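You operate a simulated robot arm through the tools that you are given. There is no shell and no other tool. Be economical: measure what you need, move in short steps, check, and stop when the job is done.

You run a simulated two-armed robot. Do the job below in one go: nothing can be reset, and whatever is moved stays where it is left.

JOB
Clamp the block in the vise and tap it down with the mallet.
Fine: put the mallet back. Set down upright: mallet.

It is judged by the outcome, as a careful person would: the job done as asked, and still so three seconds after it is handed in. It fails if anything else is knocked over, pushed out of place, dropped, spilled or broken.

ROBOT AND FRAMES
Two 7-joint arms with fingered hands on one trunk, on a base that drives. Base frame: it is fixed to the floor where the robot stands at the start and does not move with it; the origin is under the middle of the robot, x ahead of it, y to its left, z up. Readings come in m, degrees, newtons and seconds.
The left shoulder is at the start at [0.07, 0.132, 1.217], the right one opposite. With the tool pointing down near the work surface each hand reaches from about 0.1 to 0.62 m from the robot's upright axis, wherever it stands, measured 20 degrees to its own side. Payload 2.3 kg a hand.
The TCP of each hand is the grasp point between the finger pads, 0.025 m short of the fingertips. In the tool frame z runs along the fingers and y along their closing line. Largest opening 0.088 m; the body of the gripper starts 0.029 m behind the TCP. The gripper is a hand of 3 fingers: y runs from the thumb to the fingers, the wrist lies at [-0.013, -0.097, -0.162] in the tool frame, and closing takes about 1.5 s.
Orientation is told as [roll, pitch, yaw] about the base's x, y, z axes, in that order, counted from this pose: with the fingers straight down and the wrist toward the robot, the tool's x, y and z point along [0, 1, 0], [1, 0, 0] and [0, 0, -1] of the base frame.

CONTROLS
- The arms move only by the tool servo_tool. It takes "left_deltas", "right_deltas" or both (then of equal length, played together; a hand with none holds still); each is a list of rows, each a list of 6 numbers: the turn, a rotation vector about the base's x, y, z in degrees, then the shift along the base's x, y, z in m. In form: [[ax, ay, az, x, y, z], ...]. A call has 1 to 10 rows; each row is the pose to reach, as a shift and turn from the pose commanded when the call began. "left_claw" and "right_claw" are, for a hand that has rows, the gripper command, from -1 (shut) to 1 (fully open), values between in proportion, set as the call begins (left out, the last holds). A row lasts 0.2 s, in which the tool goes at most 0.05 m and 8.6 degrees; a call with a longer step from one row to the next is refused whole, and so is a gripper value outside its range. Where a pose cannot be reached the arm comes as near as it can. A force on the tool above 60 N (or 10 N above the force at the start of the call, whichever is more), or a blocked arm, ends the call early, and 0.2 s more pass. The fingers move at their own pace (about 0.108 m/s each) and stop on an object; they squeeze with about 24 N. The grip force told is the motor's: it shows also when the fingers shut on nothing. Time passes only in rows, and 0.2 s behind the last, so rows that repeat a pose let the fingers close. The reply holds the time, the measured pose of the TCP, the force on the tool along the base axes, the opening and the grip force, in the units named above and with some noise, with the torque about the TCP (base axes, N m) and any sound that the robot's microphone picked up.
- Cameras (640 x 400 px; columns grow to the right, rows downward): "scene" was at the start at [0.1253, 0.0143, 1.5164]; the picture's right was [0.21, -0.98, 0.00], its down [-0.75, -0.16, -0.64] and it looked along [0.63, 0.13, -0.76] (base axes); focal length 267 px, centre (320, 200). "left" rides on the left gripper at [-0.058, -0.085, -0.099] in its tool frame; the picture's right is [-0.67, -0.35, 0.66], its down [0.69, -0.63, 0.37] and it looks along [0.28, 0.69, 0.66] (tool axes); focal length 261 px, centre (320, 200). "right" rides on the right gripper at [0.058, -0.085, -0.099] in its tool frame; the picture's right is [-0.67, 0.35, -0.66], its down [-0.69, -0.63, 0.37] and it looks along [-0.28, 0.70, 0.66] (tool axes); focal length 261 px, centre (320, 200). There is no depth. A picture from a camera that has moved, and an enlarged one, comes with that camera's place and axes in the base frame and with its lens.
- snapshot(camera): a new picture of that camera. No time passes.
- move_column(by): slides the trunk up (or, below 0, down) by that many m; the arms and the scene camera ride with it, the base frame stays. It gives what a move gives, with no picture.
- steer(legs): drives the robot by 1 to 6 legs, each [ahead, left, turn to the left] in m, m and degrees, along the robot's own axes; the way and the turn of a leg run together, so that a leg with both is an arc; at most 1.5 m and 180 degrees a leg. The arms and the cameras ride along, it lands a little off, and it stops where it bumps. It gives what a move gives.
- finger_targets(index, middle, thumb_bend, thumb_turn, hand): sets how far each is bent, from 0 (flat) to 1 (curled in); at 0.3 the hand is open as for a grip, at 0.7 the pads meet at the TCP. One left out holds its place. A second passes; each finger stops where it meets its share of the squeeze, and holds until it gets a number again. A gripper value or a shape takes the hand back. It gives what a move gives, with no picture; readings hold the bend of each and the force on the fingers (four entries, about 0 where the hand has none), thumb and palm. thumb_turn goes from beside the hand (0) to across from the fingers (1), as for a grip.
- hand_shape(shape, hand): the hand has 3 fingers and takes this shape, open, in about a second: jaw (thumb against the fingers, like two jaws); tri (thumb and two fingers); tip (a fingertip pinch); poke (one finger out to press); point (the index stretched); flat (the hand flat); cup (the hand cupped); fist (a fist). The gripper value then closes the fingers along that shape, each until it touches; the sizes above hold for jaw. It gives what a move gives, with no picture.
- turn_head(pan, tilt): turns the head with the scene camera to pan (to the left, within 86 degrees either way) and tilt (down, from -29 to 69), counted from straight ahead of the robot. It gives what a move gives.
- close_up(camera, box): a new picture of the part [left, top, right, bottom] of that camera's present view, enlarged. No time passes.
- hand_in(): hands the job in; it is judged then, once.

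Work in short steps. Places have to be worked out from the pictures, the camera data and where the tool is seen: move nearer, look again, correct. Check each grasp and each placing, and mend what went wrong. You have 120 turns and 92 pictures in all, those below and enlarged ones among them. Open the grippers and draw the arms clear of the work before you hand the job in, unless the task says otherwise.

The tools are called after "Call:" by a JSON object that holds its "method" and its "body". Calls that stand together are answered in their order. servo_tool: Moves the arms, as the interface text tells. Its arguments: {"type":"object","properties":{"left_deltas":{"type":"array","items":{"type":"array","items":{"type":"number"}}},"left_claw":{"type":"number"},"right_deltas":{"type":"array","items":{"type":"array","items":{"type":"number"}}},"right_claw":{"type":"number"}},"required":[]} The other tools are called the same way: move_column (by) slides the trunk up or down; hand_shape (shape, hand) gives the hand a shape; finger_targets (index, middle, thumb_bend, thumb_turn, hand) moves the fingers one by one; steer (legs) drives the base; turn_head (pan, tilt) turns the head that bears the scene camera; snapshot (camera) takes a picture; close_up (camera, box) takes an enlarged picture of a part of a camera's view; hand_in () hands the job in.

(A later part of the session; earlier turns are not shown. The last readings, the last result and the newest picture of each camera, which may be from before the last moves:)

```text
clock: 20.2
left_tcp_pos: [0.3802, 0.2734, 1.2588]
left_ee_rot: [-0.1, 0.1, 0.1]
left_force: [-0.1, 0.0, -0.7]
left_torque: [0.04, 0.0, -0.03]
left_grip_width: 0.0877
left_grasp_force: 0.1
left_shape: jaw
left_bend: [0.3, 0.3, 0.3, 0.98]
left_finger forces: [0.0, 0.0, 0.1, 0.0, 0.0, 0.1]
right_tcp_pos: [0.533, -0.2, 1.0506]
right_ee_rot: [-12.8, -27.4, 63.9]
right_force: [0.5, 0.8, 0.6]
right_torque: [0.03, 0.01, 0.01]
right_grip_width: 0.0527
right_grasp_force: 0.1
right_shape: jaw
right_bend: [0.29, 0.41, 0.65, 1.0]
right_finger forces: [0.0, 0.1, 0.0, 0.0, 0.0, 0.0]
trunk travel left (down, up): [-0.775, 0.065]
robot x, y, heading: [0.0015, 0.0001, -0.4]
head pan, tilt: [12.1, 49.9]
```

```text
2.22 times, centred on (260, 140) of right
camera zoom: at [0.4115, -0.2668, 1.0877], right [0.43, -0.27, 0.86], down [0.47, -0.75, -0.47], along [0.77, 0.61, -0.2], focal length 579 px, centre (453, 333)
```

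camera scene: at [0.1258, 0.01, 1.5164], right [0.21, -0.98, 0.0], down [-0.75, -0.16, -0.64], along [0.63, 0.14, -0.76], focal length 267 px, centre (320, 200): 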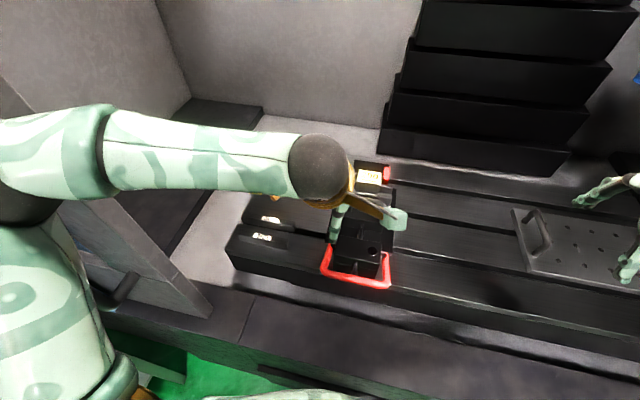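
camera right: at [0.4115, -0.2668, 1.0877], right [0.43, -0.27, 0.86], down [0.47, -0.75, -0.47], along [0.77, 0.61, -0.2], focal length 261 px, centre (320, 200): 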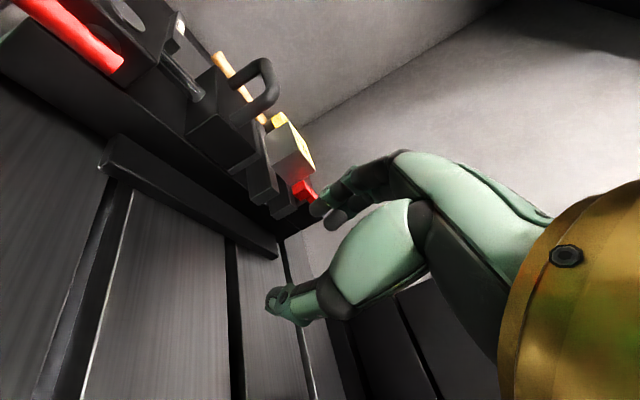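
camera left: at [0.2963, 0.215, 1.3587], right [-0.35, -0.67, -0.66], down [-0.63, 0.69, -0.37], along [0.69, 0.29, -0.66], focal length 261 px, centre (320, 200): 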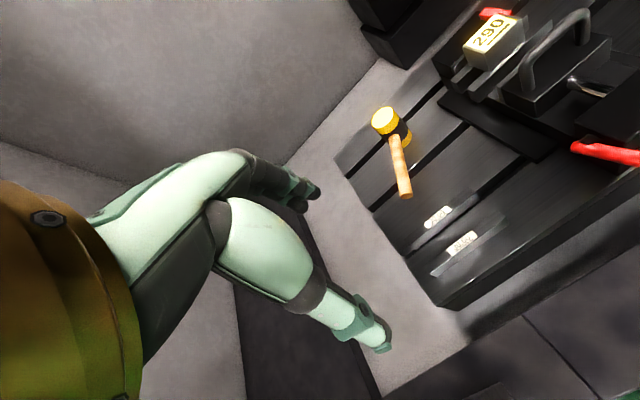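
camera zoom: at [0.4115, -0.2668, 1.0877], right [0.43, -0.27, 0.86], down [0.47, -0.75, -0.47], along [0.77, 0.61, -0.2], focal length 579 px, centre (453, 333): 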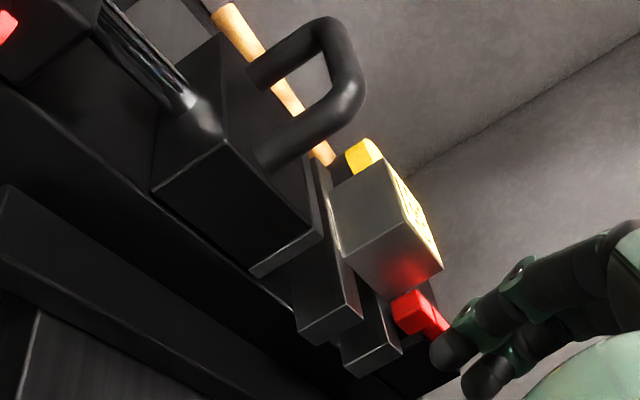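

Two wide plates carry the block. I zoom more to see whether they are jaws or parallels.

Call:
{"method": "close_up", "body": {"camera": "right", "box": [235, 90, 325, 230]}}

Call:
{"method": "close_up", "body": {"camera": "right", "box": [240, 160, 310, 220]}}

```text
2.86 times, centred on (280, 160) of right
camera zoom: at [0.4115, -0.2668, 1.0877], right [0.43, -0.27, 0.86], down [0.47, -0.75, -0.47], along [0.77, 0.61, -0.2], focal length 745 px, centre (434, 314)
```

zoom: 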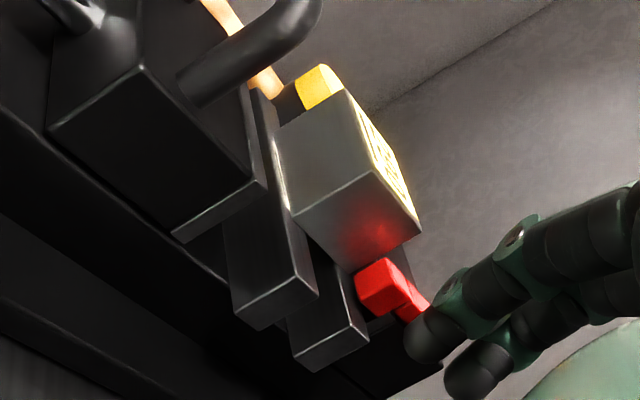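

```text
6.67 times, centred on (275, 190) of right
camera zoom: at [0.4115, -0.2668, 1.0877], right [0.43, -0.27, 0.86], down [0.47, -0.75, -0.47], along [0.77, 0.61, -0.2], focal length 1738 px, centre (620, 267)
```

zoom: 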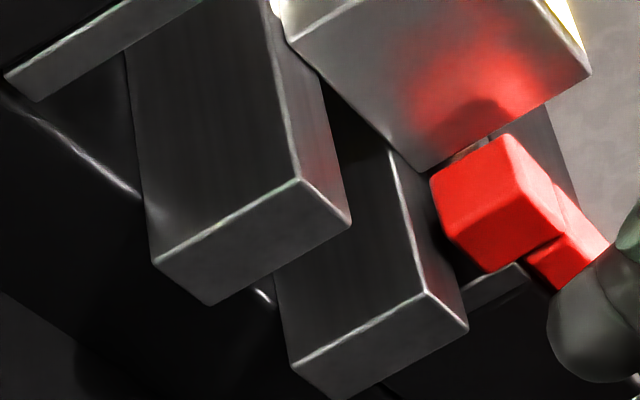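

Now it's clear: the block stands on two parallels between the jaws; the movable jaw's plate is about 0.03 m short of the block. I'll grip the grey handle (x≈0.526, z≈1.055) and slide the jaw in. First I unwind the hand.

Call:
{"method": "servo_tool", "body": {"right_deltas": [[-4.6, 5.9, 0, -0.01, 0.0, 0.02], [-9.2, 11.8, 0, -0.02, 0.0, 0.04], [-13.8, 17.7, 0, -0.03, 0.0, 0.06], [-18.3, 23.7, 0, -0.04, 0.0, 0.08]]}}

Call:
{"method": "servo_tool", "body": {"right_deltas": [[0, 0, -8, -0.01, 0.02, 0.005], [0, 0, -16, -0.02, 0.04, 0.01], [0, 0, -24, -0.02, 0.06, 0.02], [0, 0, -32, -0.02, 0.08, 0.02], [0, 0, -40, -0.02, 0.1, 0.02], [0, 0, -48, -0.01, 0.13, 0.02], [0, 0, -56, 0.0, 0.16, 0.02], [0, 0, -61, 0.02, 0.19, 0.02]]}}

Call:
{"method": "snapshot", "body": {"camera": "right"}}

```text
clock: 21.2
left_tcp_pos: [0.3807, 0.274, 1.2585]
left_ee_rot: [-0.2, 0.0, 0.0]
left_force: [0.5, -0.4, -0.4]
left_torque: [0.0, 0.0, -0.02]
left_grip_width: 0.0875
left_grasp_force: 0.0
left_shape: jaw
left_bend: [0.3, 0.3, 0.3, 0.98]
left_finger forces: [0.1, 0.1, 0.0, 0.0, 0.0, 0.0]
right_tcp_pos: [0.4929, -0.1969, 1.1345]
right_ee_rot: [0.1, 0.2, 60.8]
right_force: [0.0, -0.7, 0.8]
right_torque: [-0.01, 0.01, 0.01]
right_grip_width: 0.0523
right_grasp_force: 0.0
right_shape: jaw
right_bend: [0.29, 0.41, 0.65, 1.0]
right_finger forces: [0.0, 0.1, 0.0, 0.0, 0.0, 0.0]
trunk travel left (down, up): [-0.775, 0.065]
robot x, y, heading: [0.0009, -0.0016, -0.0]
head pan, tilt: [12.1, 49.9]
```

```text
clock: 23.0
left_tcp_pos: [0.3818, 0.2738, 1.2588]
left_ee_rot: [0.0, 0.1, 0.0]
left_force: [0.3, 0.3, 0.3]
left_torque: [-0.03, 0.02, 0.04]
left_grip_width: 0.0877
left_grasp_force: 0.0
left_shape: jaw
left_bend: [0.3, 0.3, 0.3, 0.98]
left_finger forces: [0.1, 0.0, 0.0, 0.0, 0.0, 0.1]
right_tcp_pos: [0.5197, -0.0136, 1.1555]
right_ee_rot: [1.7, 0.1, -1.6]
right_force: [0.0, 0.4, -0.5]
right_torque: [0.01, 0.0, 0.02]
right_grip_width: 0.0526
right_grasp_force: 0.1
right_shape: jaw
right_bend: [0.29, 0.41, 0.65, 1.0]
right_finger forces: [0.0, 0.0, 0.1, 0.1, 0.0, 0.0]
trunk travel left (down, up): [-0.775, 0.065]
robot x, y, heading: [-0.0001, 0.0013, 0.1]
head pan, tilt: [12.1, 49.9]
```

```text
55 pictures are left
camera right: at [0.4356, 0.0436, 1.2575], right [0.33, -0.7, 0.63], down [-0.65, -0.66, -0.39], along [0.69, -0.28, -0.67], focal length 261 px, centre (320, 200)
```

right: 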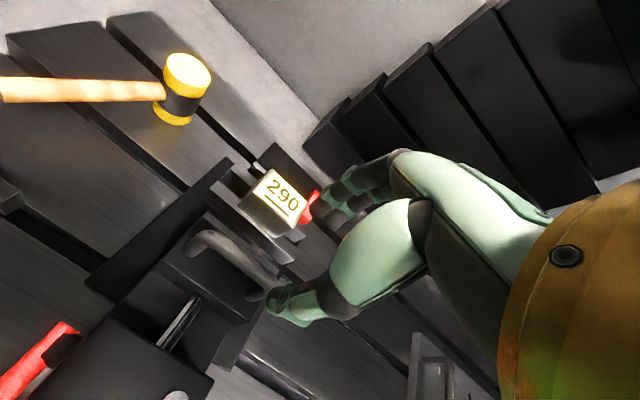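

Handle crossbar at x≈0.521, right under the hand. I lower to it and close.

Call:
{"method": "servo_tool", "body": {"right_deltas": [[-1.7, 0, 1.6, 0, 0.005, -0.025], [-1.7, 0, 1.6, 0.001, 0.008, -0.05], [-1.7, 0, 1.6, 0.002, 0.008, -0.075], [-1.7, 0, 1.6, 0.002, 0.008, -0.098], [-1.7, 0, 1.6, 0.002, 0.008, -0.098]]}}

Call:
{"method": "servo_tool", "body": {"right_deltas": [[0, 0, 0, 0, 0, 0], [0, 0, 0, 0, 0, 0], [0, 0, 0, 0, 0, 0], [0, 0, 0, 0, 0, 0], [0, 0, 0, 0, 0, 0]], "right_claw": -1}}

Call:
{"method": "snapshot", "body": {"camera": "right"}}

```text
clock: 24.2
left_tcp_pos: [0.3806, 0.2727, 1.2589]
left_ee_rot: [-0.1, 0.0, 0.0]
left_force: [-0.5, 0.0, 0.2]
left_torque: [0.0, 0.01, 0.02]
left_grip_width: 0.0877
left_grasp_force: 0.1
left_shape: jaw
left_bend: [0.3, 0.3, 0.3, 0.98]
left_finger forces: [0.0, 0.1, 0.0, 0.0, 0.0, 0.0]
right_tcp_pos: [0.5147, -0.001, 1.0526]
right_ee_rot: [-1.9, 0.0, 1.5]
right_force: [0.4, 0.3, 0.0]
right_torque: [0.0, 0.04, 0.0]
right_grip_width: 0.0524
right_grasp_force: 0.0
right_shape: jaw
right_bend: [0.29, 0.41, 0.65, 1.0]
right_finger forces: [0.0, 0.0, 0.1, 0.0, 0.0, 0.1]
trunk travel left (down, up): [-0.775, 0.065]
robot x, y, heading: [-0.0017, -0.0017, -0.0]
head pan, tilt: [12.1, 49.9]
```

```text
clock: 25.4
left_tcp_pos: [0.382, 0.2741, 1.2579]
left_ee_rot: [0.0, 0.1, 0.0]
left_force: [-0.2, 0.3, -0.5]
left_torque: [0.01, 0.0, 0.02]
left_grip_width: 0.0874
left_grasp_force: 0.0
left_shape: jaw
left_bend: [0.3, 0.3, 0.3, 0.98]
left_finger forces: [0.0, 0.1, 0.0, 0.0, 0.1, 0.1]
right_tcp_pos: [0.5178, -0.0021, 1.0523]
right_ee_rot: [-1.7, 0.2, 1.4]
right_force: [2.3, -0.5, -5.7]
right_torque: [-0.01, 0.06, -0.03]
right_grip_width: 0.0006
right_grasp_force: 23.7
right_shape: jaw
right_bend: [0.75, 0.65, 0.37, 1.0]
right_finger forces: [8.1, 5.1, 0.0, 0.0, 20.0, 0.0]
trunk travel left (down, up): [-0.775, 0.065]
robot x, y, heading: [0.0022, -0.0023, -0.0]
head pan, tilt: [12.1, 49.9]
```

```text
54 pictures are left
camera right: at [0.4308, 0.0578, 1.151], right [0.37, -0.64, 0.67], down [-0.61, -0.71, -0.34], along [0.7, -0.29, -0.65], focal length 261 px, centre (320, 200)
```

right: 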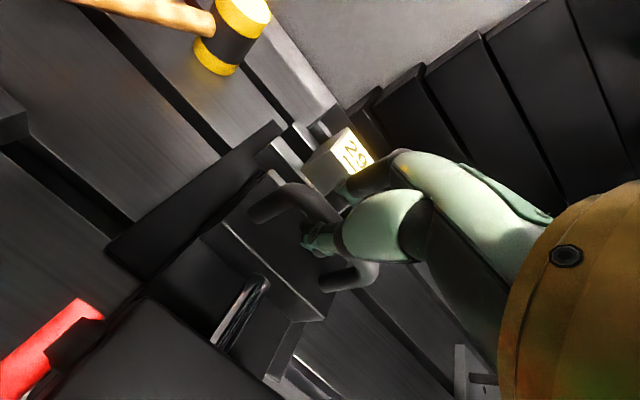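

The handle is in the grip. I push forward in small steps, watching force.

Call:
{"method": "servo_tool", "body": {"right_deltas": [[0, 0, 0, 0.005, 0, 0], [0, 0, 0, 0.01, 0, 0]]}}

Call:
{"method": "snapshot", "body": {"camera": "right"}}

```text
clock: 26.0
left_tcp_pos: [0.379, 0.2728, 1.2593]
left_ee_rot: [0.0, -0.1, -0.1]
left_force: [0.1, 0.7, 0.9]
left_torque: [0.0, 0.01, -0.02]
left_grip_width: 0.0876
left_grasp_force: 0.0
left_shape: jaw
left_bend: [0.3, 0.3, 0.3, 0.98]
left_finger forces: [0.1, 0.0, 0.0, 0.0, 0.1, 0.0]
right_tcp_pos: [0.521, -0.002, 1.0524]
right_ee_rot: [-1.7, 0.3, 1.4]
right_force: [-11.3, -1.9, -12.7]
right_torque: [0.03, 0.19, -0.02]
right_grip_width: 0.0
right_grasp_force: 23.5
right_shape: jaw
right_bend: [0.75, 0.72, 0.36, 1.0]
right_finger forces: [5.7, 6.8, 0.1, 0.0, 27.8, 0.0]
trunk travel left (down, up): [-0.775, 0.065]
robot x, y, heading: [0.0003, 0.0004, 0.1]
head pan, tilt: [12.1, 49.9]
```

```text
53 pictures are left
camera right: at [0.4353, 0.0582, 1.1518], right [0.37, -0.64, 0.67], down [-0.61, -0.71, -0.34], along [0.7, -0.29, -0.66], focal length 261 px, centre (320, 200)
```

right: 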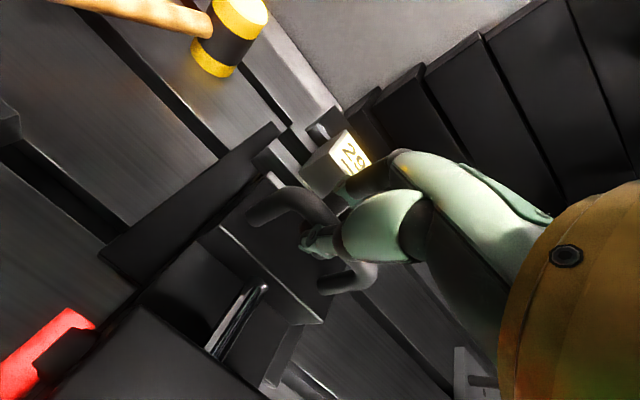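

Resistance of 11 N and little motion. I push a little harder to see whether it slides.

Call:
{"method": "servo_tool", "body": {"right_deltas": [[0, 0, 0, 0.005, 0, 0.003], [0, 0, 0, 0.01, 0, 0.003], [0, 0, 0, 0.015, 0, 0.003]]}}

Call:
{"method": "snapshot", "body": {"camera": "right"}}

```text
clock: 26.8
left_tcp_pos: [0.374, 0.2733, 1.2594]
left_ee_rot: [0.0, -0.3, 0.0]
left_force: [0.2, -0.1, 0.0]
left_torque: [0.03, 0.01, 0.01]
left_grip_width: 0.0876
left_grasp_force: 0.1
left_shape: jaw
left_bend: [0.3, 0.3, 0.3, 0.98]
left_finger forces: [0.0, 0.0, 0.0, 0.0, 0.1, 0.0]
right_tcp_pos: [0.5311, -0.0014, 1.0546]
right_ee_rot: [-1.9, 0.4, 1.4]
right_force: [-31.6, 1.5, -30.3]
right_torque: [0.07, 0.43, 0.02]
right_grip_width: 0.0
right_grasp_force: 24.0
right_shape: jaw
right_bend: [0.75, 0.71, 0.32, 1.0]
right_finger forces: [10.1, 10.7, 0.0, 0.1, 34.6, 0.0]
trunk travel left (down, up): [-0.775, 0.065]
robot x, y, heading: [-0.0019, 0.0029, 0.0]
head pan, tilt: [12.1, 49.9]
```

```text
52 pictures are left
camera right: at [0.4452, 0.0584, 1.1541], right [0.37, -0.64, 0.67], down [-0.61, -0.71, -0.34], along [0.7, -0.29, -0.66], focal length 261 px, centre (320, 200)
```

right: 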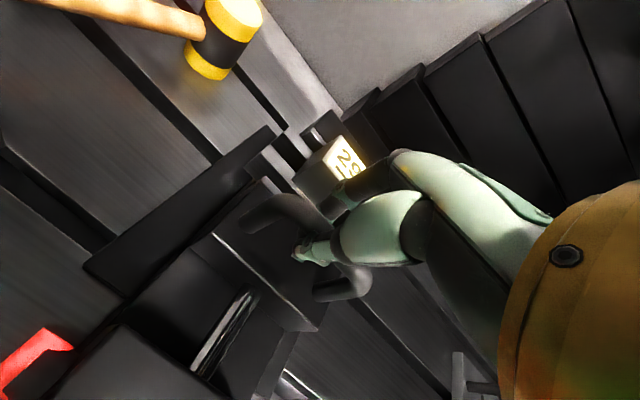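

I check with the head camera whether the jaw moved relative to the parallels.

Call:
{"method": "close_up", "body": {"camera": "scene", "box": [310, 150, 430, 260]}}

```text
3.64 times, centred on (370, 205) of scene
camera zoom: at [0.1171, 0.0146, 1.5169], right [0.21, -0.98, 0.0], down [-0.74, -0.16, -0.65], along [0.63, 0.13, -0.76], focal length 972 px, centre (138, 182)
```

zoom: 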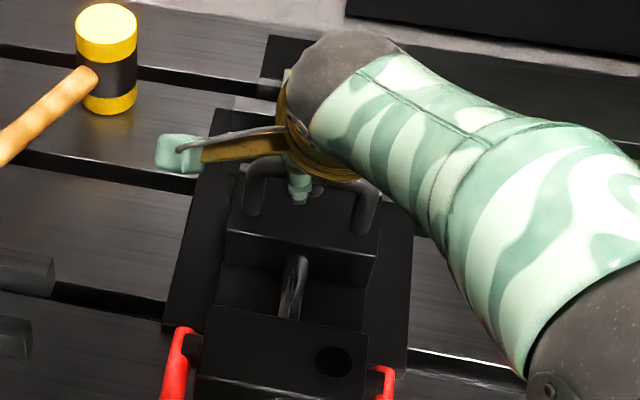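

The jaw did slide about 9 mm forward. I keep pushing in small steps.

Call:
{"method": "servo_tool", "body": {"right_deltas": [[0, 0, 0, 0.004, 0, 0], [0, 0, 0, 0.008, 0, 0], [0, 0, 0, 0.01, 0, 0]]}}

Call:
{"method": "close_up", "body": {"camera": "scene", "box": [310, 150, 430, 260]}}

```text
clock: 27.6
left_tcp_pos: [0.3695, 0.2742, 1.2606]
left_ee_rot: [0.0, -0.6, 0.0]
left_force: [-0.5, 0.0, 0.9]
left_torque: [0.0, -0.02, 0.04]
left_grip_width: 0.0878
left_grasp_force: 0.0
left_shape: jaw
left_bend: [0.3, 0.3, 0.3, 0.98]
left_finger forces: [0.0, 0.1, 0.1, 0.1, 0.0, 0.0]
right_tcp_pos: [0.539, -0.0016, 1.0566]
right_ee_rot: [-2.0, 0.4, 1.3]
right_force: [-38.8, 0.1, -29.8]
right_torque: [0.05, 0.26, 0.06]
right_grip_width: 0.0004
right_grasp_force: 24.0
right_shape: jaw
right_bend: [0.75, 0.71, 0.26, 1.0]
right_finger forces: [7.9, 6.4, 0.0, 0.0, 39.9, 0.0]
trunk travel left (down, up): [-0.775, 0.065]
robot x, y, heading: [0.0, -0.0036, -0.0]
head pan, tilt: [12.1, 49.9]
```

```text
3.64 times, centred on (370, 205) of scene
camera zoom: at [0.1124, 0.0149, 1.5174], right [0.21, -0.98, 0.0], down [-0.74, -0.16, -0.65], along [0.64, 0.13, -0.76], focal length 972 px, centre (138, 182)
```

zoom: 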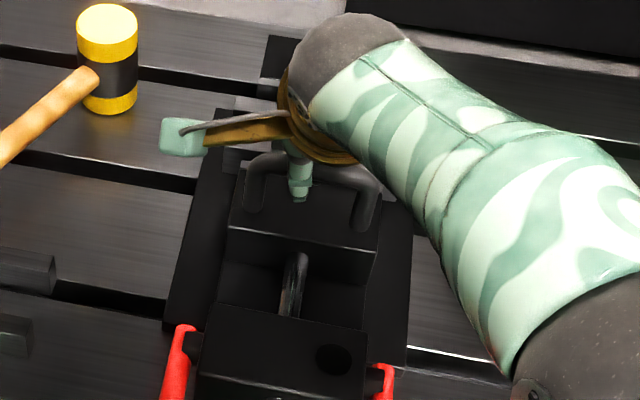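

It stalls at 39 N – the lowered bail probably locks the slide. I relax, let go of the handle, rise and look.

Call:
{"method": "servo_tool", "body": {"right_deltas": [[0, 0, 0, -0.01, 0, 0], [0, 0, 0, -0.02, 0, 0], [0, 0, 0, -0.025, 0, 0]]}}

Call:
{"method": "servo_tool", "body": {"right_deltas": [[0, 0, 0, 0, 0, 0], [0, 0, 0, 0, 0, 0], [0, 0, 0, 0, 0, 0], [0, 0, 0, 0, 0, 0.03], [0, 0, 0, 0, 0, 0.07], [0, 0, 0, -0.04, 0, 0.1], [0, 0, 0, -0.08, 0, 0.1], [0, 0, 0, -0.12, -0.02, 0.1], [0, 0, 0, -0.15, -0.04, 0.1], [0, 0, 0, -0.18, -0.06, 0.1]], "right_claw": 0.2}}

Call:
{"method": "close_up", "body": {"camera": "scene", "box": [310, 150, 430, 260]}}

```text
clock: 28.4
left_tcp_pos: [0.3839, 0.2724, 1.2584]
left_ee_rot: [0.1, 0.1, 0.0]
left_force: [0.6, -0.3, 0.1]
left_torque: [0.01, -0.04, 0.01]
left_grip_width: 0.0875
left_grasp_force: 0.0
left_shape: jaw
left_bend: [0.3, 0.3, 0.3, 0.98]
left_finger forces: [0.0, 0.0, 0.1, 0.1, 0.1, 0.0]
right_tcp_pos: [0.5268, -0.0016, 1.0565]
right_ee_rot: [-1.6, 0.1, 1.3]
right_force: [-7.4, -0.9, -20.4]
right_torque: [-0.03, 0.12, 0.05]
right_grip_width: 0.0
right_grasp_force: 24.1
right_shape: jaw
right_bend: [0.75, 0.72, 0.31, 1.0]
right_finger forces: [10.0, 4.7, 0.1, 0.0, 26.5, 0.0]
trunk travel left (down, up): [-0.775, 0.065]
robot x, y, heading: [-0.0012, -0.0016, -0.1]
head pan, tilt: [12.1, 49.9]
```

```text
clock: 30.6
left_tcp_pos: [0.3799, 0.2713, 1.2593]
left_ee_rot: [0.1, 0.0, 0.0]
left_force: [-0.2, -0.7, -0.4]
left_torque: [0.03, -0.02, -0.01]
left_grip_width: 0.0877
left_grasp_force: 0.1
left_shape: jaw
left_bend: [0.3, 0.3, 0.3, 0.98]
left_finger forces: [0.1, 0.0, 0.1, 0.1, 0.0, 0.0]
right_tcp_pos: [0.3461, -0.0618, 1.1572]
right_ee_rot: [-1.5, 0.0, 1.5]
right_force: [-0.8, -0.2, 0.3]
right_torque: [0.0, 0.0, 0.0]
right_grip_width: 0.0529
right_grasp_force: 0.0
right_shape: jaw
right_bend: [0.29, 0.41, 0.64, 1.0]
right_finger forces: [0.0, 0.1, 0.1, 0.0, 0.0, 0.0]
trunk travel left (down, up): [-0.775, 0.065]
robot x, y, heading: [-0.0007, 0.0015, -0.1]
head pan, tilt: [12.1, 49.9]
```

```text
3.64 times, centred on (370, 205) of scene
camera zoom: at [0.1247, 0.0112, 1.5165], right [0.21, -0.98, 0.0], down [-0.75, -0.16, -0.65], along [0.63, 0.14, -0.76], focal length 972 px, centre (138, 182)
```

zoom: 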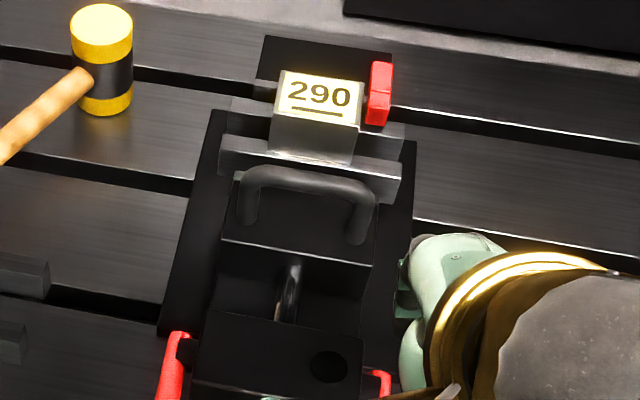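

The jaw moved roughly 7 mm, then stuck. I'll lift the bail again to free the slide; first locate its crossbar from the right camera.

Call:
{"method": "snapshot", "body": {"camera": "right"}}

Call:
{"method": "close_up", "body": {"camera": "scene", "box": [280, 200, 440, 320]}}

```text
48 pictures are left
camera right: at [0.2594, -0.0022, 1.2547], right [0.37, -0.64, 0.67], down [-0.61, -0.71, -0.35], along [0.7, -0.28, -0.65], focal length 261 px, centre (320, 200)
```

right: 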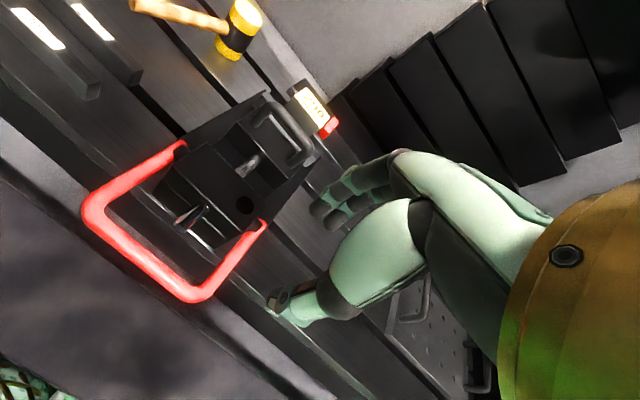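

```text
3.33 times, centred on (360, 260) of scene
camera zoom: at [0.1247, 0.0112, 1.5165], right [0.21, -0.98, 0.0], down [-0.75, -0.16, -0.65], along [0.63, 0.14, -0.76], focal length 891 px, centre (187, 0)
```

zoom: 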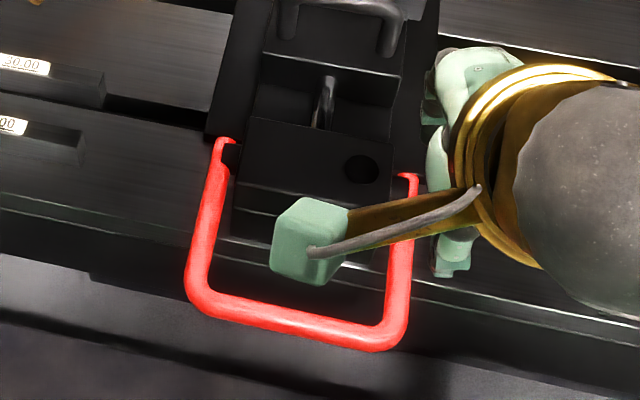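

The bail has dropped over to z≈0.958 at x≈0.342 (over-centre: down = locked). I go down around its crossbar and grip it.

Call:
{"method": "servo_tool", "body": {"right_deltas": [[1.5, 0, -1.5, -0.002, 0.012, -0.04], [1.5, 0, -1.5, -0.004, 0.022, -0.085], [1.5, 0, -1.5, -0.004, 0.022, -0.13], [1.5, 0, -1.5, -0.004, 0.022, -0.165], [1.5, 0, -1.5, -0.004, 0.022, -0.195], [1.5, 0, -1.5, -0.004, 0.022, -0.195]]}}

Call:
{"method": "servo_tool", "body": {"right_deltas": [[0, 0, 0, 0, 0, 0], [0, 0, 0, 0, 0, 0], [0, 0, 0, 0, 0, 0], [0, 0, 0, 0, 0, 0], [0, 0, 0, 0, 0, 0]], "right_claw": -1}}

Call:
{"method": "snapshot", "body": {"camera": "right"}}

```text
clock: 32.0
left_tcp_pos: [0.3807, 0.2729, 1.2582]
left_ee_rot: [-0.1, 0.1, -0.1]
left_force: [-0.5, -0.5, 0.0]
left_torque: [0.01, -0.05, -0.01]
left_grip_width: 0.0879
left_grasp_force: 0.1
left_shape: jaw
left_bend: [0.3, 0.3, 0.3, 0.98]
left_finger forces: [0.1, 0.1, 0.0, 0.0, 0.0, 0.1]
right_tcp_pos: [0.3414, -0.0384, 0.9612]
right_ee_rot: [-0.1, 0.0, -0.1]
right_force: [0.9, 0.1, -0.2]
right_torque: [0.0, 0.01, 0.02]
right_grip_width: 0.0526
right_grasp_force: 0.0
right_shape: jaw
right_bend: [0.29, 0.41, 0.64, 1.0]
right_finger forces: [0.0, 0.0, 0.0, 0.0, 0.0, 0.1]
trunk travel left (down, up): [-0.775, 0.065]
robot x, y, heading: [-0.0022, -0.0008, 0.1]
head pan, tilt: [12.1, 49.9]
```

```text
clock: 33.2
left_tcp_pos: [0.3775, 0.2745, 1.2594]
left_ee_rot: [0.0, -0.2, 0.0]
left_force: [-0.1, 0.8, -0.3]
left_torque: [-0.02, 0.0, 0.02]
left_grip_width: 0.0879
left_grasp_force: 0.1
left_shape: jaw
left_bend: [0.3, 0.3, 0.3, 0.98]
left_finger forces: [0.1, 0.1, 0.0, 0.1, 0.0, 0.0]
right_tcp_pos: [0.3403, -0.0377, 0.9626]
right_ee_rot: [-0.2, 0.1, 0.0]
right_force: [-6.1, 0.4, -3.1]
right_torque: [0.0, -0.12, -0.01]
right_grip_width: 0.0001
right_grasp_force: 23.7
right_shape: jaw
right_bend: [0.7, 0.7, 0.76, 1.0]
right_finger forces: [0.0, 0.0, 0.1, 0.0, 6.6, 0.0]
trunk travel left (down, up): [-0.775, 0.065]
robot x, y, heading: [-0.0015, 0.0012, -0.1]
head pan, tilt: [12.1, 49.9]
```

```text
46 pictures are left
camera right: at [0.2548, 0.0217, 1.0622], right [0.35, -0.67, 0.66], down [-0.63, -0.69, -0.36], along [0.69, -0.29, -0.66], focal length 261 px, centre (320, 200)
```

right: 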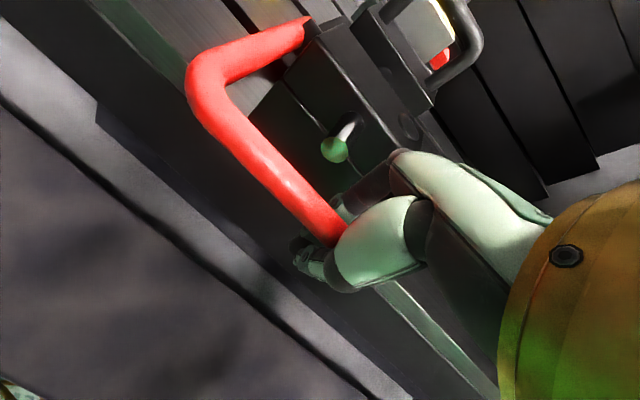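

The fingers hook under the bar, good for lifting. I raise it along its arc.

Call:
{"method": "servo_tool", "body": {"right_deltas": [[0, 0, 0, -0.003, 0, 0.014], [0, 0, 0, -0.004, 0, 0.027], [0, 0, 0, -0.003, 0, 0.04], [0, 0, 0, 0.0, 0, 0.052], [0, 0, 0, 0.004, 0, 0.064], [0, 0, 0, 0.009, 0, 0.0755]]}}

Call:
{"method": "snapshot", "body": {"camera": "right"}}

```text
clock: 34.6
left_tcp_pos: [0.3858, 0.2732, 1.2557]
left_ee_rot: [-0.2, 0.4, 0.0]
left_force: [-0.1, -0.5, 0.2]
left_torque: [0.01, -0.01, -0.01]
left_grip_width: 0.0878
left_grasp_force: 0.1
left_shape: jaw
left_bend: [0.3, 0.3, 0.3, 0.98]
left_finger forces: [0.0, 0.0, 0.0, 0.0, 0.0, 0.0]
right_tcp_pos: [0.3504, -0.0397, 1.0335]
right_ee_rot: [-0.2, 0.9, 0.2]
right_force: [-9.6, 0.4, -49.8]
right_torque: [-0.11, -0.2, 0.01]
right_grip_width: 0.0
right_grasp_force: 24.1
right_shape: jaw
right_bend: [0.7, 0.7, 0.72, 1.0]
right_finger forces: [15.5, 0.3, 0.0, 0.0, 35.8, 0.0]
trunk travel left (down, up): [-0.775, 0.065]
robot x, y, heading: [0.0016, 0.0009, 0.3]
head pan, tilt: [12.1, 49.9]
```

```text
45 pictures are left
camera right: at [0.2661, 0.0198, 1.1349], right [0.36, -0.67, 0.65], down [-0.63, -0.69, -0.35], along [0.68, -0.29, -0.67], focal length 261 px, centre (320, 200)
```

right: 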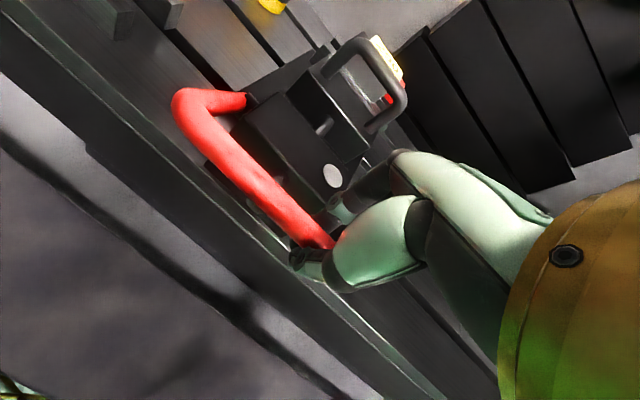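

The bail is back at its upper stop (50 N). I relax, release carefully and see if it stays.

Call:
{"method": "servo_tool", "body": {"right_deltas": [[0, 0, 0, 0, 0, -0.006], [0, 0, 0, 0, 0, -0.006]]}}

Call:
{"method": "servo_tool", "body": {"right_deltas": [[0, 0, 0, 0, 0, 0], [0, 0, 0, 0, 0, 0], [0, 0, 0, 0, 0, 0], [0, 0, 0, 0, 0, 0.04], [0, 0, 0, 0.0, 0.01, 0.08], [0, 0, 0, 0.04, 0.02, 0.1], [0, 0, 0, 0.08, 0.03, 0.11], [0, 0, 0, 0.12, 0.035, 0.11], [0, 0, 0, 0.15, 0.035, 0.11]], "right_claw": 0.2}}

Call:
{"method": "snapshot", "body": {"camera": "right"}}

```text
clock: 35.2
left_tcp_pos: [0.3804, 0.2722, 1.2586]
left_ee_rot: [0.0, 0.2, 0.0]
left_force: [0.2, 0.4, 0.2]
left_torque: [-0.03, 0.02, -0.01]
left_grip_width: 0.0878
left_grasp_force: 0.1
left_shape: jaw
left_bend: [0.3, 0.3, 0.3, 0.98]
left_finger forces: [0.0, 0.0, 0.0, 0.0, 0.0, 0.0]
right_tcp_pos: [0.3502, -0.0403, 1.0322]
right_ee_rot: [-0.2, 0.0, -0.1]
right_force: [-4.6, -1.3, -18.9]
right_torque: [-0.07, -0.06, -0.07]
right_grip_width: 0.0
right_grasp_force: 24.3
right_shape: jaw
right_bend: [0.7, 0.7, 0.73, 1.0]
right_finger forces: [14.2, 0.0, 0.0, 0.0, 29.4, 0.0]
trunk travel left (down, up): [-0.775, 0.065]
robot x, y, heading: [0.0014, -0.0012, 0.1]
head pan, tilt: [12.1, 49.9]
```

```text
clock: 37.2
left_tcp_pos: [0.381, 0.2752, 1.2584]
left_ee_rot: [0.1, 0.1, 0.0]
left_force: [-0.3, -0.2, 0.0]
left_torque: [0.0, -0.02, 0.0]
left_grip_width: 0.0876
left_grasp_force: 0.0
left_shape: jaw
left_bend: [0.3, 0.3, 0.3, 0.98]
left_finger forces: [0.1, 0.0, 0.1, 0.1, 0.0, 0.0]
right_tcp_pos: [0.5014, -0.0039, 1.1434]
right_ee_rot: [-0.1, 0.1, 0.0]
right_force: [-0.4, 0.3, 0.4]
right_torque: [-0.01, 0.03, 0.01]
right_grip_width: 0.0524
right_grasp_force: 0.0
right_shape: jaw
right_bend: [0.29, 0.41, 0.65, 1.0]
right_finger forces: [0.0, 0.0, 0.0, 0.0, 0.0, 0.0]
trunk travel left (down, up): [-0.775, 0.065]
robot x, y, heading: [0.0026, 0.0044, 0.5]
head pan, tilt: [12.1, 49.9]
```

```text
44 pictures are left
camera right: at [0.4163, 0.0554, 1.2442], right [0.35, -0.67, 0.66], down [-0.63, -0.69, -0.36], along [0.69, -0.29, -0.66], focal length 261 px, centre (320, 200)
```

right: 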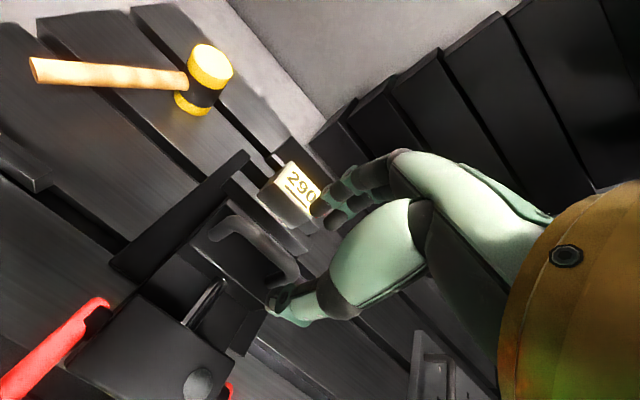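

The bail stays up. I grip the grey handle again and push with the vise unlocked.

Call:
{"method": "servo_tool", "body": {"right_deltas": [[0, 0, 0, 0.01, 0.0, -0.03], [0, 0, 0, 0.018, 0.0, -0.06], [0, 0, 0, 0.02, 0.0, -0.083], [0, 0, 0, 0.02, 0.0, -0.083]]}}

Call:
{"method": "servo_tool", "body": {"right_deltas": [[0, 0, 0, 0, 0, 0], [0, 0, 0, 0, 0, 0], [0, 0, 0, 0, 0, 0], [0, 0, 0, 0, 0, 0], [0, 0, 0, 0, 0, 0]], "right_claw": -1}}

Call:
{"method": "servo_tool", "body": {"right_deltas": [[0, 0, 0, 0.004, 0, 0], [0, 0, 0, 0.008, 0, 0], [0, 0, 0, 0.012, 0, 0]]}}

Call:
{"method": "snapshot", "body": {"camera": "right"}}

```text
clock: 38.2
left_tcp_pos: [0.3788, 0.2726, 1.2575]
left_ee_rot: [0.1, 0.1, 0.0]
left_force: [0.6, 0.2, 0.2]
left_torque: [0.0, 0.02, -0.03]
left_grip_width: 0.0878
left_grasp_force: 0.1
left_shape: jaw
left_bend: [0.3, 0.3, 0.3, 0.98]
left_finger forces: [0.0, 0.1, 0.0, 0.0, 0.0, 0.0]
right_tcp_pos: [0.52, -0.0023, 1.0618]
right_ee_rot: [-0.1, 0.1, -0.2]
right_force: [-0.5, 0.0, 0.0]
right_torque: [0.0, -0.02, 0.02]
right_grip_width: 0.0526
right_grasp_force: 0.0
right_shape: jaw
right_bend: [0.29, 0.41, 0.65, 1.0]
right_finger forces: [0.0, 0.1, 0.0, 0.1, 0.0, 0.0]
trunk travel left (down, up): [-0.775, 0.065]
robot x, y, heading: [-0.0002, -0.0016, 0.3]
head pan, tilt: [12.1, 49.9]
```

```text
clock: 39.4
left_tcp_pos: [0.3824, 0.2732, 1.2585]
left_ee_rot: [0.0, 0.1, 0.0]
left_force: [-1.5, -0.3, 0.6]
left_torque: [-0.01, -0.01, -0.01]
left_grip_width: 0.0878
left_grasp_force: 0.0
left_shape: jaw
left_bend: [0.3, 0.3, 0.3, 0.98]
left_finger forces: [0.0, 0.1, 0.0, 0.0, 0.0, 0.0]
right_tcp_pos: [0.519, -0.0028, 1.0595]
right_ee_rot: [-0.2, 0.3, -0.1]
right_force: [-3.9, -0.9, -13.2]
right_torque: [0.03, 0.12, 0.0]
right_grip_width: 0.0036
right_grasp_force: 23.9
right_shape: jaw
right_bend: [0.74, 0.56, 0.35, 1.0]
right_finger forces: [14.6, 6.5, 0.1, 0.0, 24.0, 0.1]
trunk travel left (down, up): [-0.775, 0.065]
robot x, y, heading: [-0.0026, 0.0005, 0.1]
head pan, tilt: [12.1, 49.9]
```

```text
clock: 40.2
left_tcp_pos: [0.38, 0.2737, 1.2586]
left_ee_rot: [0.0, 0.1, -0.1]
left_force: [-0.3, -0.1, 0.1]
left_torque: [-0.01, 0.0, -0.03]
left_grip_width: 0.0877
left_grasp_force: 0.1
left_shape: jaw
left_bend: [0.3, 0.3, 0.3, 0.98]
left_finger forces: [0.0, 0.0, 0.0, 0.0, 0.0, 0.0]
right_tcp_pos: [0.532, -0.0044, 1.0602]
right_ee_rot: [-0.1, 0.0, 0.0]
right_force: [-3.6, 0.5, -6.4]
right_torque: [-0.01, 0.06, 0.01]
right_grip_width: 0.0031
right_grasp_force: 23.6
right_shape: jaw
right_bend: [0.74, 0.57, 0.35, 1.0]
right_finger forces: [13.2, 5.1, 0.1, 0.0, 22.4, 0.0]
trunk travel left (down, up): [-0.775, 0.065]
robot x, y, heading: [0.0014, 0.0005, 0.0]
head pan, tilt: [12.1, 49.9]
```

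```text
43 pictures are left
camera right: at [0.4465, 0.0562, 1.1594], right [0.35, -0.67, 0.66], down [-0.63, -0.69, -0.36], along [0.69, -0.29, -0.66], focal length 261 px, centre (320, 200)
```

right: 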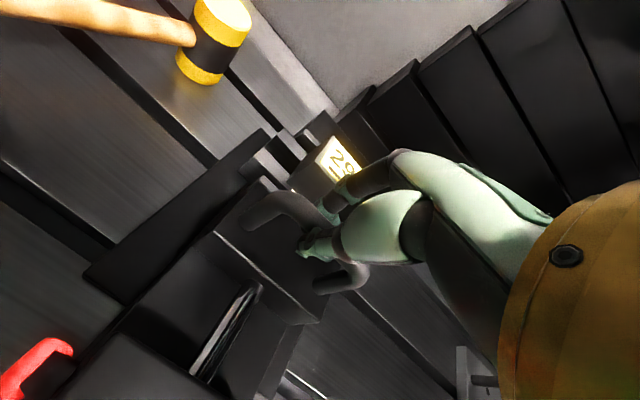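

It slides freely now (≈4 N). I continue in small steps until contact is felt.

Call:
{"method": "servo_tool", "body": {"right_deltas": [[0, 0, 0, 0.004, 0, 0], [0, 0, 0, 0.008, 0, 0]]}}

Call:
{"method": "servo_tool", "body": {"right_deltas": [[0, 0, 0, 0.003, 0, 0], [0, 0, 0, 0.006, 0, 0]]}}

Call:
{"method": "snapshot", "body": {"camera": "right"}}

```text
clock: 40.8
left_tcp_pos: [0.3799, 0.274, 1.259]
left_ee_rot: [0.0, 0.0, 0.0]
left_force: [-0.5, -1.2, 0.3]
left_torque: [0.01, 0.0, 0.01]
left_grip_width: 0.0878
left_grasp_force: 0.1
left_shape: jaw
left_bend: [0.3, 0.3, 0.3, 0.98]
left_finger forces: [0.1, 0.0, 0.0, 0.0, 0.1, 0.0]
right_tcp_pos: [0.5409, -0.003, 1.0586]
right_ee_rot: [-0.2, 0.1, 0.0]
right_force: [-2.3, 0.7, -5.1]
right_torque: [0.02, 0.07, 0.01]
right_grip_width: 0.0032
right_grasp_force: 24.3
right_shape: jaw
right_bend: [0.74, 0.57, 0.35, 1.0]
right_finger forces: [13.0, 5.0, 0.0, 0.0, 22.1, 0.0]
trunk travel left (down, up): [-0.775, 0.065]
robot x, y, heading: [0.0013, -0.0009, 0.3]
head pan, tilt: [12.1, 49.9]
```

```text
clock: 41.4
left_tcp_pos: [0.3792, 0.274, 1.2599]
left_ee_rot: [0.0, 0.0, 0.0]
left_force: [-0.3, 0.7, -0.5]
left_torque: [-0.04, 0.02, 0.02]
left_grip_width: 0.0877
left_grasp_force: 0.1
left_shape: jaw
left_bend: [0.3, 0.3, 0.3, 0.98]
left_finger forces: [0.0, 0.0, 0.0, 0.0, 0.0, 0.0]
right_tcp_pos: [0.5439, -0.0034, 1.059]
right_ee_rot: [-0.2, 0.0, -0.1]
right_force: [-2.5, 0.0, -2.6]
right_torque: [0.0, 0.02, -0.02]
right_grip_width: 0.0032
right_grasp_force: 23.6
right_shape: jaw
right_bend: [0.74, 0.57, 0.35, 1.0]
right_finger forces: [12.9, 5.0, 0.0, 0.1, 21.8, 0.1]
trunk travel left (down, up): [-0.775, 0.065]
robot x, y, heading: [-0.002, 0.001, 0.0]
head pan, tilt: [12.1, 49.9]
```

```text
42 pictures are left
camera right: at [0.4595, 0.0561, 1.1587], right [0.35, -0.67, 0.66], down [-0.63, -0.69, -0.36], along [0.69, -0.29, -0.66], focal length 261 px, centre (320, 200)
```

right: 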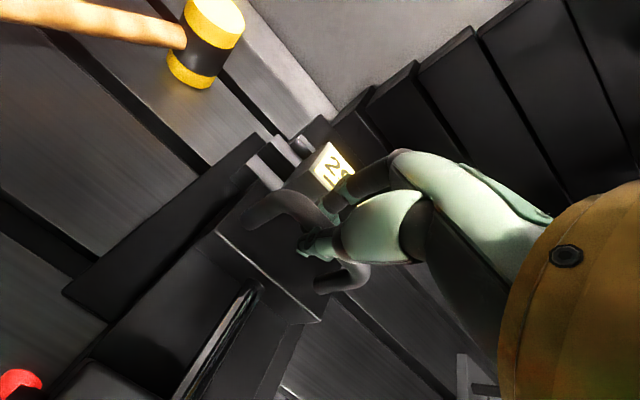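

Still free. I keep pushing.

Call:
{"method": "servo_tool", "body": {"right_deltas": [[0, 0, 0, 0.003, 0, 0], [0, 0, 0, 0.006, 0, 0]]}}

Call:
{"method": "servo_tool", "body": {"right_deltas": [[0, 0, 0, 0.003, 0, 0], [0, 0, 0, 0.006, 0, 0]]}}

Call:
{"method": "close_up", "body": {"camera": "right", "box": [190, 100, 390, 330]}}

```text
clock: 42.0
left_tcp_pos: [0.3788, 0.2729, 1.2595]
left_ee_rot: [0.0, -0.1, 0.0]
left_force: [-0.2, -1.4, -0.2]
left_torque: [0.01, 0.01, 0.0]
left_grip_width: 0.0875
left_grasp_force: 0.0
left_shape: jaw
left_bend: [0.3, 0.3, 0.3, 0.98]
left_finger forces: [0.1, 0.1, 0.0, 0.0, 0.0, 0.0]
right_tcp_pos: [0.5518, -0.004, 1.0589]
right_ee_rot: [-0.1, 0.0, -0.1]
right_force: [-6.1, 0.1, -4.7]
right_torque: [0.01, 0.12, -0.02]
right_grip_width: 0.0035
right_grasp_force: 23.9
right_shape: jaw
right_bend: [0.74, 0.57, 0.35, 1.0]
right_finger forces: [12.4, 4.8, 0.0, 0.0, 23.7, 0.0]
trunk travel left (down, up): [-0.775, 0.065]
robot x, y, heading: [-0.0036, 0.0002, -0.2]
head pan, tilt: [12.1, 49.9]
```

```text
clock: 42.6
left_tcp_pos: [0.3806, 0.2731, 1.2584]
left_ee_rot: [0.0, 0.1, 0.0]
left_force: [0.3, 0.0, -0.7]
left_torque: [0.01, -0.06, -0.04]
left_grip_width: 0.0876
left_grasp_force: 0.1
left_shape: jaw
left_bend: [0.3, 0.3, 0.3, 0.98]
left_finger forces: [0.0, 0.0, 0.0, 0.0, 0.1, 0.0]
right_tcp_pos: [0.5587, -0.0041, 1.0579]
right_ee_rot: [-0.2, 0.0, 0.0]
right_force: [-5.5, -0.5, -4.1]
right_torque: [0.01, 0.08, 0.01]
right_grip_width: 0.0033
right_grasp_force: 23.8
right_shape: jaw
right_bend: [0.74, 0.57, 0.35, 1.0]
right_finger forces: [12.5, 4.7, 0.0, 0.0, 23.3, 0.0]
trunk travel left (down, up): [-0.775, 0.065]
robot x, y, heading: [-0.0038, -0.0009, -0.1]
head pan, tilt: [12.1, 49.9]
```

```text
1.74 times, centred on (290, 215) of right
camera zoom: at [0.4728, 0.0559, 1.1584], right [0.35, -0.67, 0.66], down [-0.63, -0.69, -0.36], along [0.69, -0.29, -0.66], focal length 453 px, centre (372, 174)
```

zoom: 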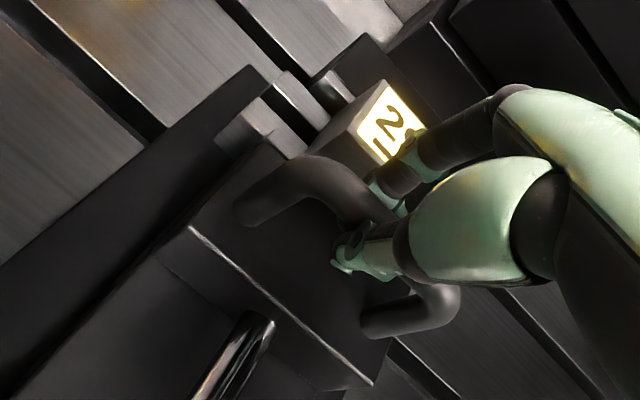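

I check from the head camera how close jaw and fingers are to the block.

Call:
{"method": "close_up", "body": {"camera": "scene", "box": [320, 150, 420, 230]}}

Call:
{"method": "snapshot", "body": {"camera": "left"}}

```text
5.00 times, centred on (370, 190) of scene
camera zoom: at [0.1247, 0.0144, 1.5165], right [0.21, -0.98, 0.0], down [-0.75, -0.16, -0.64], along [0.63, 0.13, -0.76], focal length 1336 px, centre (70, 250)
```

zoom: 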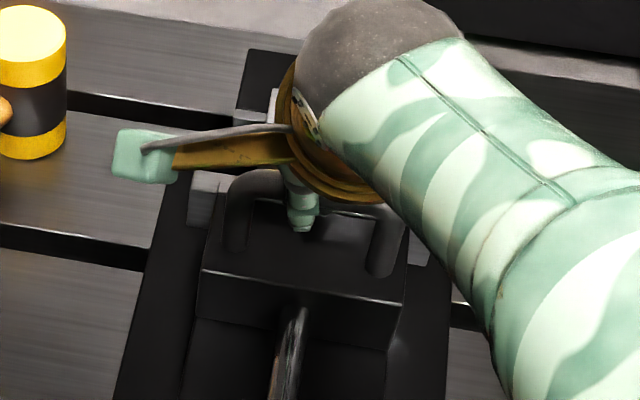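

```text
39 pictures are left
camera left: at [0.2957, 0.2163, 1.3586], right [-0.35, -0.67, -0.66], down [-0.63, 0.69, -0.37], along [0.69, 0.28, -0.66], focal length 261 px, centre (320, 200)
```

left: 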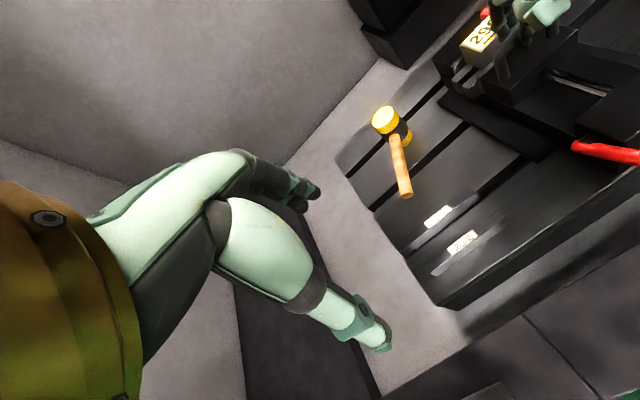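

Call:
{"method": "close_up", "body": {"camera": "left", "box": [420, 0, 600, 110]}}

```text
3.56 times, centred on (510, 55) of left
camera zoom: at [0.2957, 0.2163, 1.3586], right [-0.35, -0.67, -0.66], down [-0.63, 0.69, -0.37], along [0.69, 0.28, -0.66], focal length 927 px, centre (-356, 716)
```

zoom: 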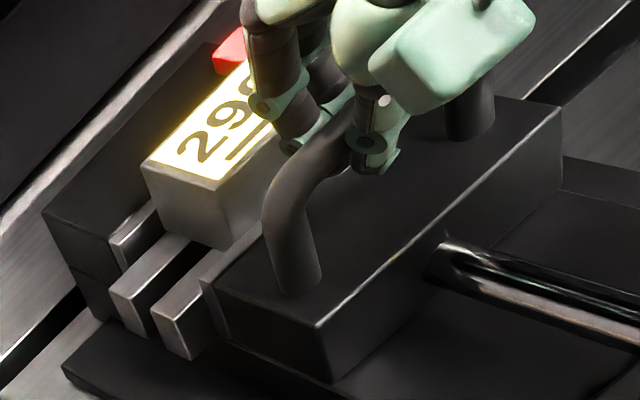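

The jaw has nearly reached the block, but my far fingers are between handle and block. I'll release and push the handle from the robot side with closed fingers instead.

Call:
{"method": "servo_tool", "body": {"right_deltas": [[0, 0, 0, -0.002, 0, 0], [0, 0, 0, -0.002, 0, 0], [0, 0, 0, -0.002, 0, 0.02], [0, 0, 0, -0.005, 0, 0.05], [0, 0, 0, -0.02, 0, 0.07], [0, 0, 0, -0.05, 0, 0.07], [0, 0, 0, -0.065, 0, 0.07]], "right_claw": -0.2}}

Call:
{"method": "servo_tool", "body": {"right_deltas": [[0, 0, 0, 0, 0, 0], [0, 0, 0, 0, 0, 0], [0, 0, 0, 0, 0, 0], [0, 0, 0, 0, 0, -0.03], [0, 0, 0, 0, 0, -0.06]], "right_claw": -1}}

Call:
{"method": "close_up", "body": {"camera": "left", "box": [420, 0, 600, 110]}}

```text
clock: 44.2
left_tcp_pos: [0.3808, 0.2731, 1.2583]
left_ee_rot: [0.0, 0.0, 0.0]
left_force: [-0.8, 0.8, -0.4]
left_torque: [-0.01, 0.01, 0.01]
left_grip_width: 0.0878
left_grasp_force: 0.0
left_shape: jaw
left_bend: [0.3, 0.3, 0.3, 0.98]
left_finger forces: [0.0, 0.0, 0.0, 0.0, 0.1, 0.0]
right_tcp_pos: [0.4966, -0.015, 1.1282]
right_ee_rot: [1.3, 0.8, -1.9]
right_force: [-0.1, -0.4, -0.6]
right_torque: [0.0, 0.02, -0.01]
right_grip_width: 0.0354
right_grasp_force: 0.0
right_shape: jaw
right_bend: [0.74, 0.49, 0.72, 1.0]
right_finger forces: [0.0, 0.0, 0.0, 0.0, 0.0, 0.0]
trunk travel left (down, up): [-0.775, 0.065]
robot x, y, heading: [-0.0002, -0.0013, 0.2]
head pan, tilt: [12.1, 49.9]
```

```text
clock: 45.4
left_tcp_pos: [0.3811, 0.2732, 1.2587]
left_ee_rot: [0.0, 0.0, 0.0]
left_force: [-0.7, 0.8, -0.1]
left_torque: [0.01, 0.01, 0.01]
left_grip_width: 0.0878
left_grasp_force: 0.1
left_shape: jaw
left_bend: [0.3, 0.3, 0.3, 0.98]
left_finger forces: [0.1, 0.0, 0.0, 0.0, 0.1, 0.0]
right_tcp_pos: [0.4963, -0.0054, 1.0684]
right_ee_rot: [0.5, 0.2, -0.9]
right_force: [0.8, -0.3, -0.4]
right_torque: [0.04, -0.01, -0.01]
right_grip_width: 0.0
right_grasp_force: 24.0
right_shape: jaw
right_bend: [0.7, 0.7, 0.35, 1.0]
right_finger forces: [0.0, 0.0, 0.0, 0.1, 0.1, 0.1]
trunk travel left (down, up): [-0.775, 0.065]
robot x, y, heading: [0.0005, -0.0015, -0.3]
head pan, tilt: [12.1, 49.9]
```

```text
3.56 times, centred on (510, 55) of left
camera zoom: at [0.2977, 0.2165, 1.3581], right [-0.35, -0.67, -0.65], down [-0.63, 0.69, -0.37], along [0.69, 0.28, -0.66], focal length 927 px, centre (-356, 716)
```

zoom: 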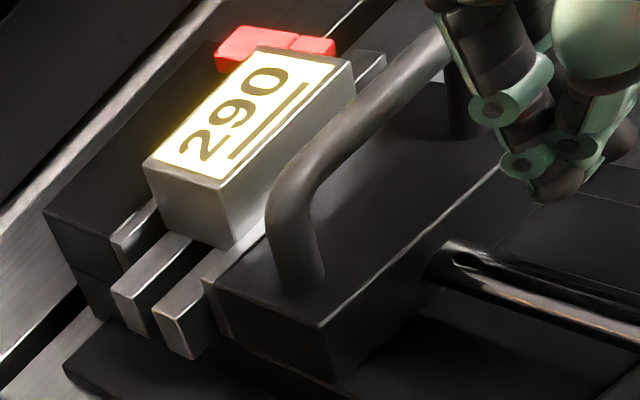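

Now I lower to bar level and push forward till firm contact.

Call:
{"method": "servo_tool", "body": {"right_deltas": [[0, 0, 0.9, 0.01, 0, -0.013], [0, 0, 0.9, 0.02, 0, -0.015], [0, 0, 0.9, 0.03, 0, -0.015], [0, 0, 0.9, 0.035, 0, -0.015], [0, 0, 0.9, 0.04, 0, -0.015]]}}

```text
clock: 46.6
left_tcp_pos: [0.3803, 0.2735, 1.2581]
left_ee_rot: [-0.1, 0.0, 0.0]
left_force: [0.1, -0.5, -0.8]
left_torque: [0.03, -0.01, -0.02]
left_grip_width: 0.0877
left_grasp_force: 0.1
left_shape: jaw
left_bend: [0.3, 0.3, 0.3, 0.98]
left_finger forces: [0.0, 0.0, 0.1, 0.0, 0.0, 0.1]
right_tcp_pos: [0.5317, -0.0024, 1.053]
right_ee_rot: [-0.3, 0.1, 0.8]
right_force: [-0.5, -0.6, 1.2]
right_torque: [0.0, -0.01, 0.02]
right_grip_width: 0.0
right_grasp_force: 23.9
right_shape: jaw
right_bend: [0.7, 0.7, 0.35, 1.0]
right_finger forces: [0.1, 0.0, 0.0, 0.1, 0.0, 0.0]
trunk travel left (down, up): [-0.775, 0.065]
robot x, y, heading: [-0.0007, 0.0025, -0.1]
head pan, tilt: [12.1, 49.9]
```

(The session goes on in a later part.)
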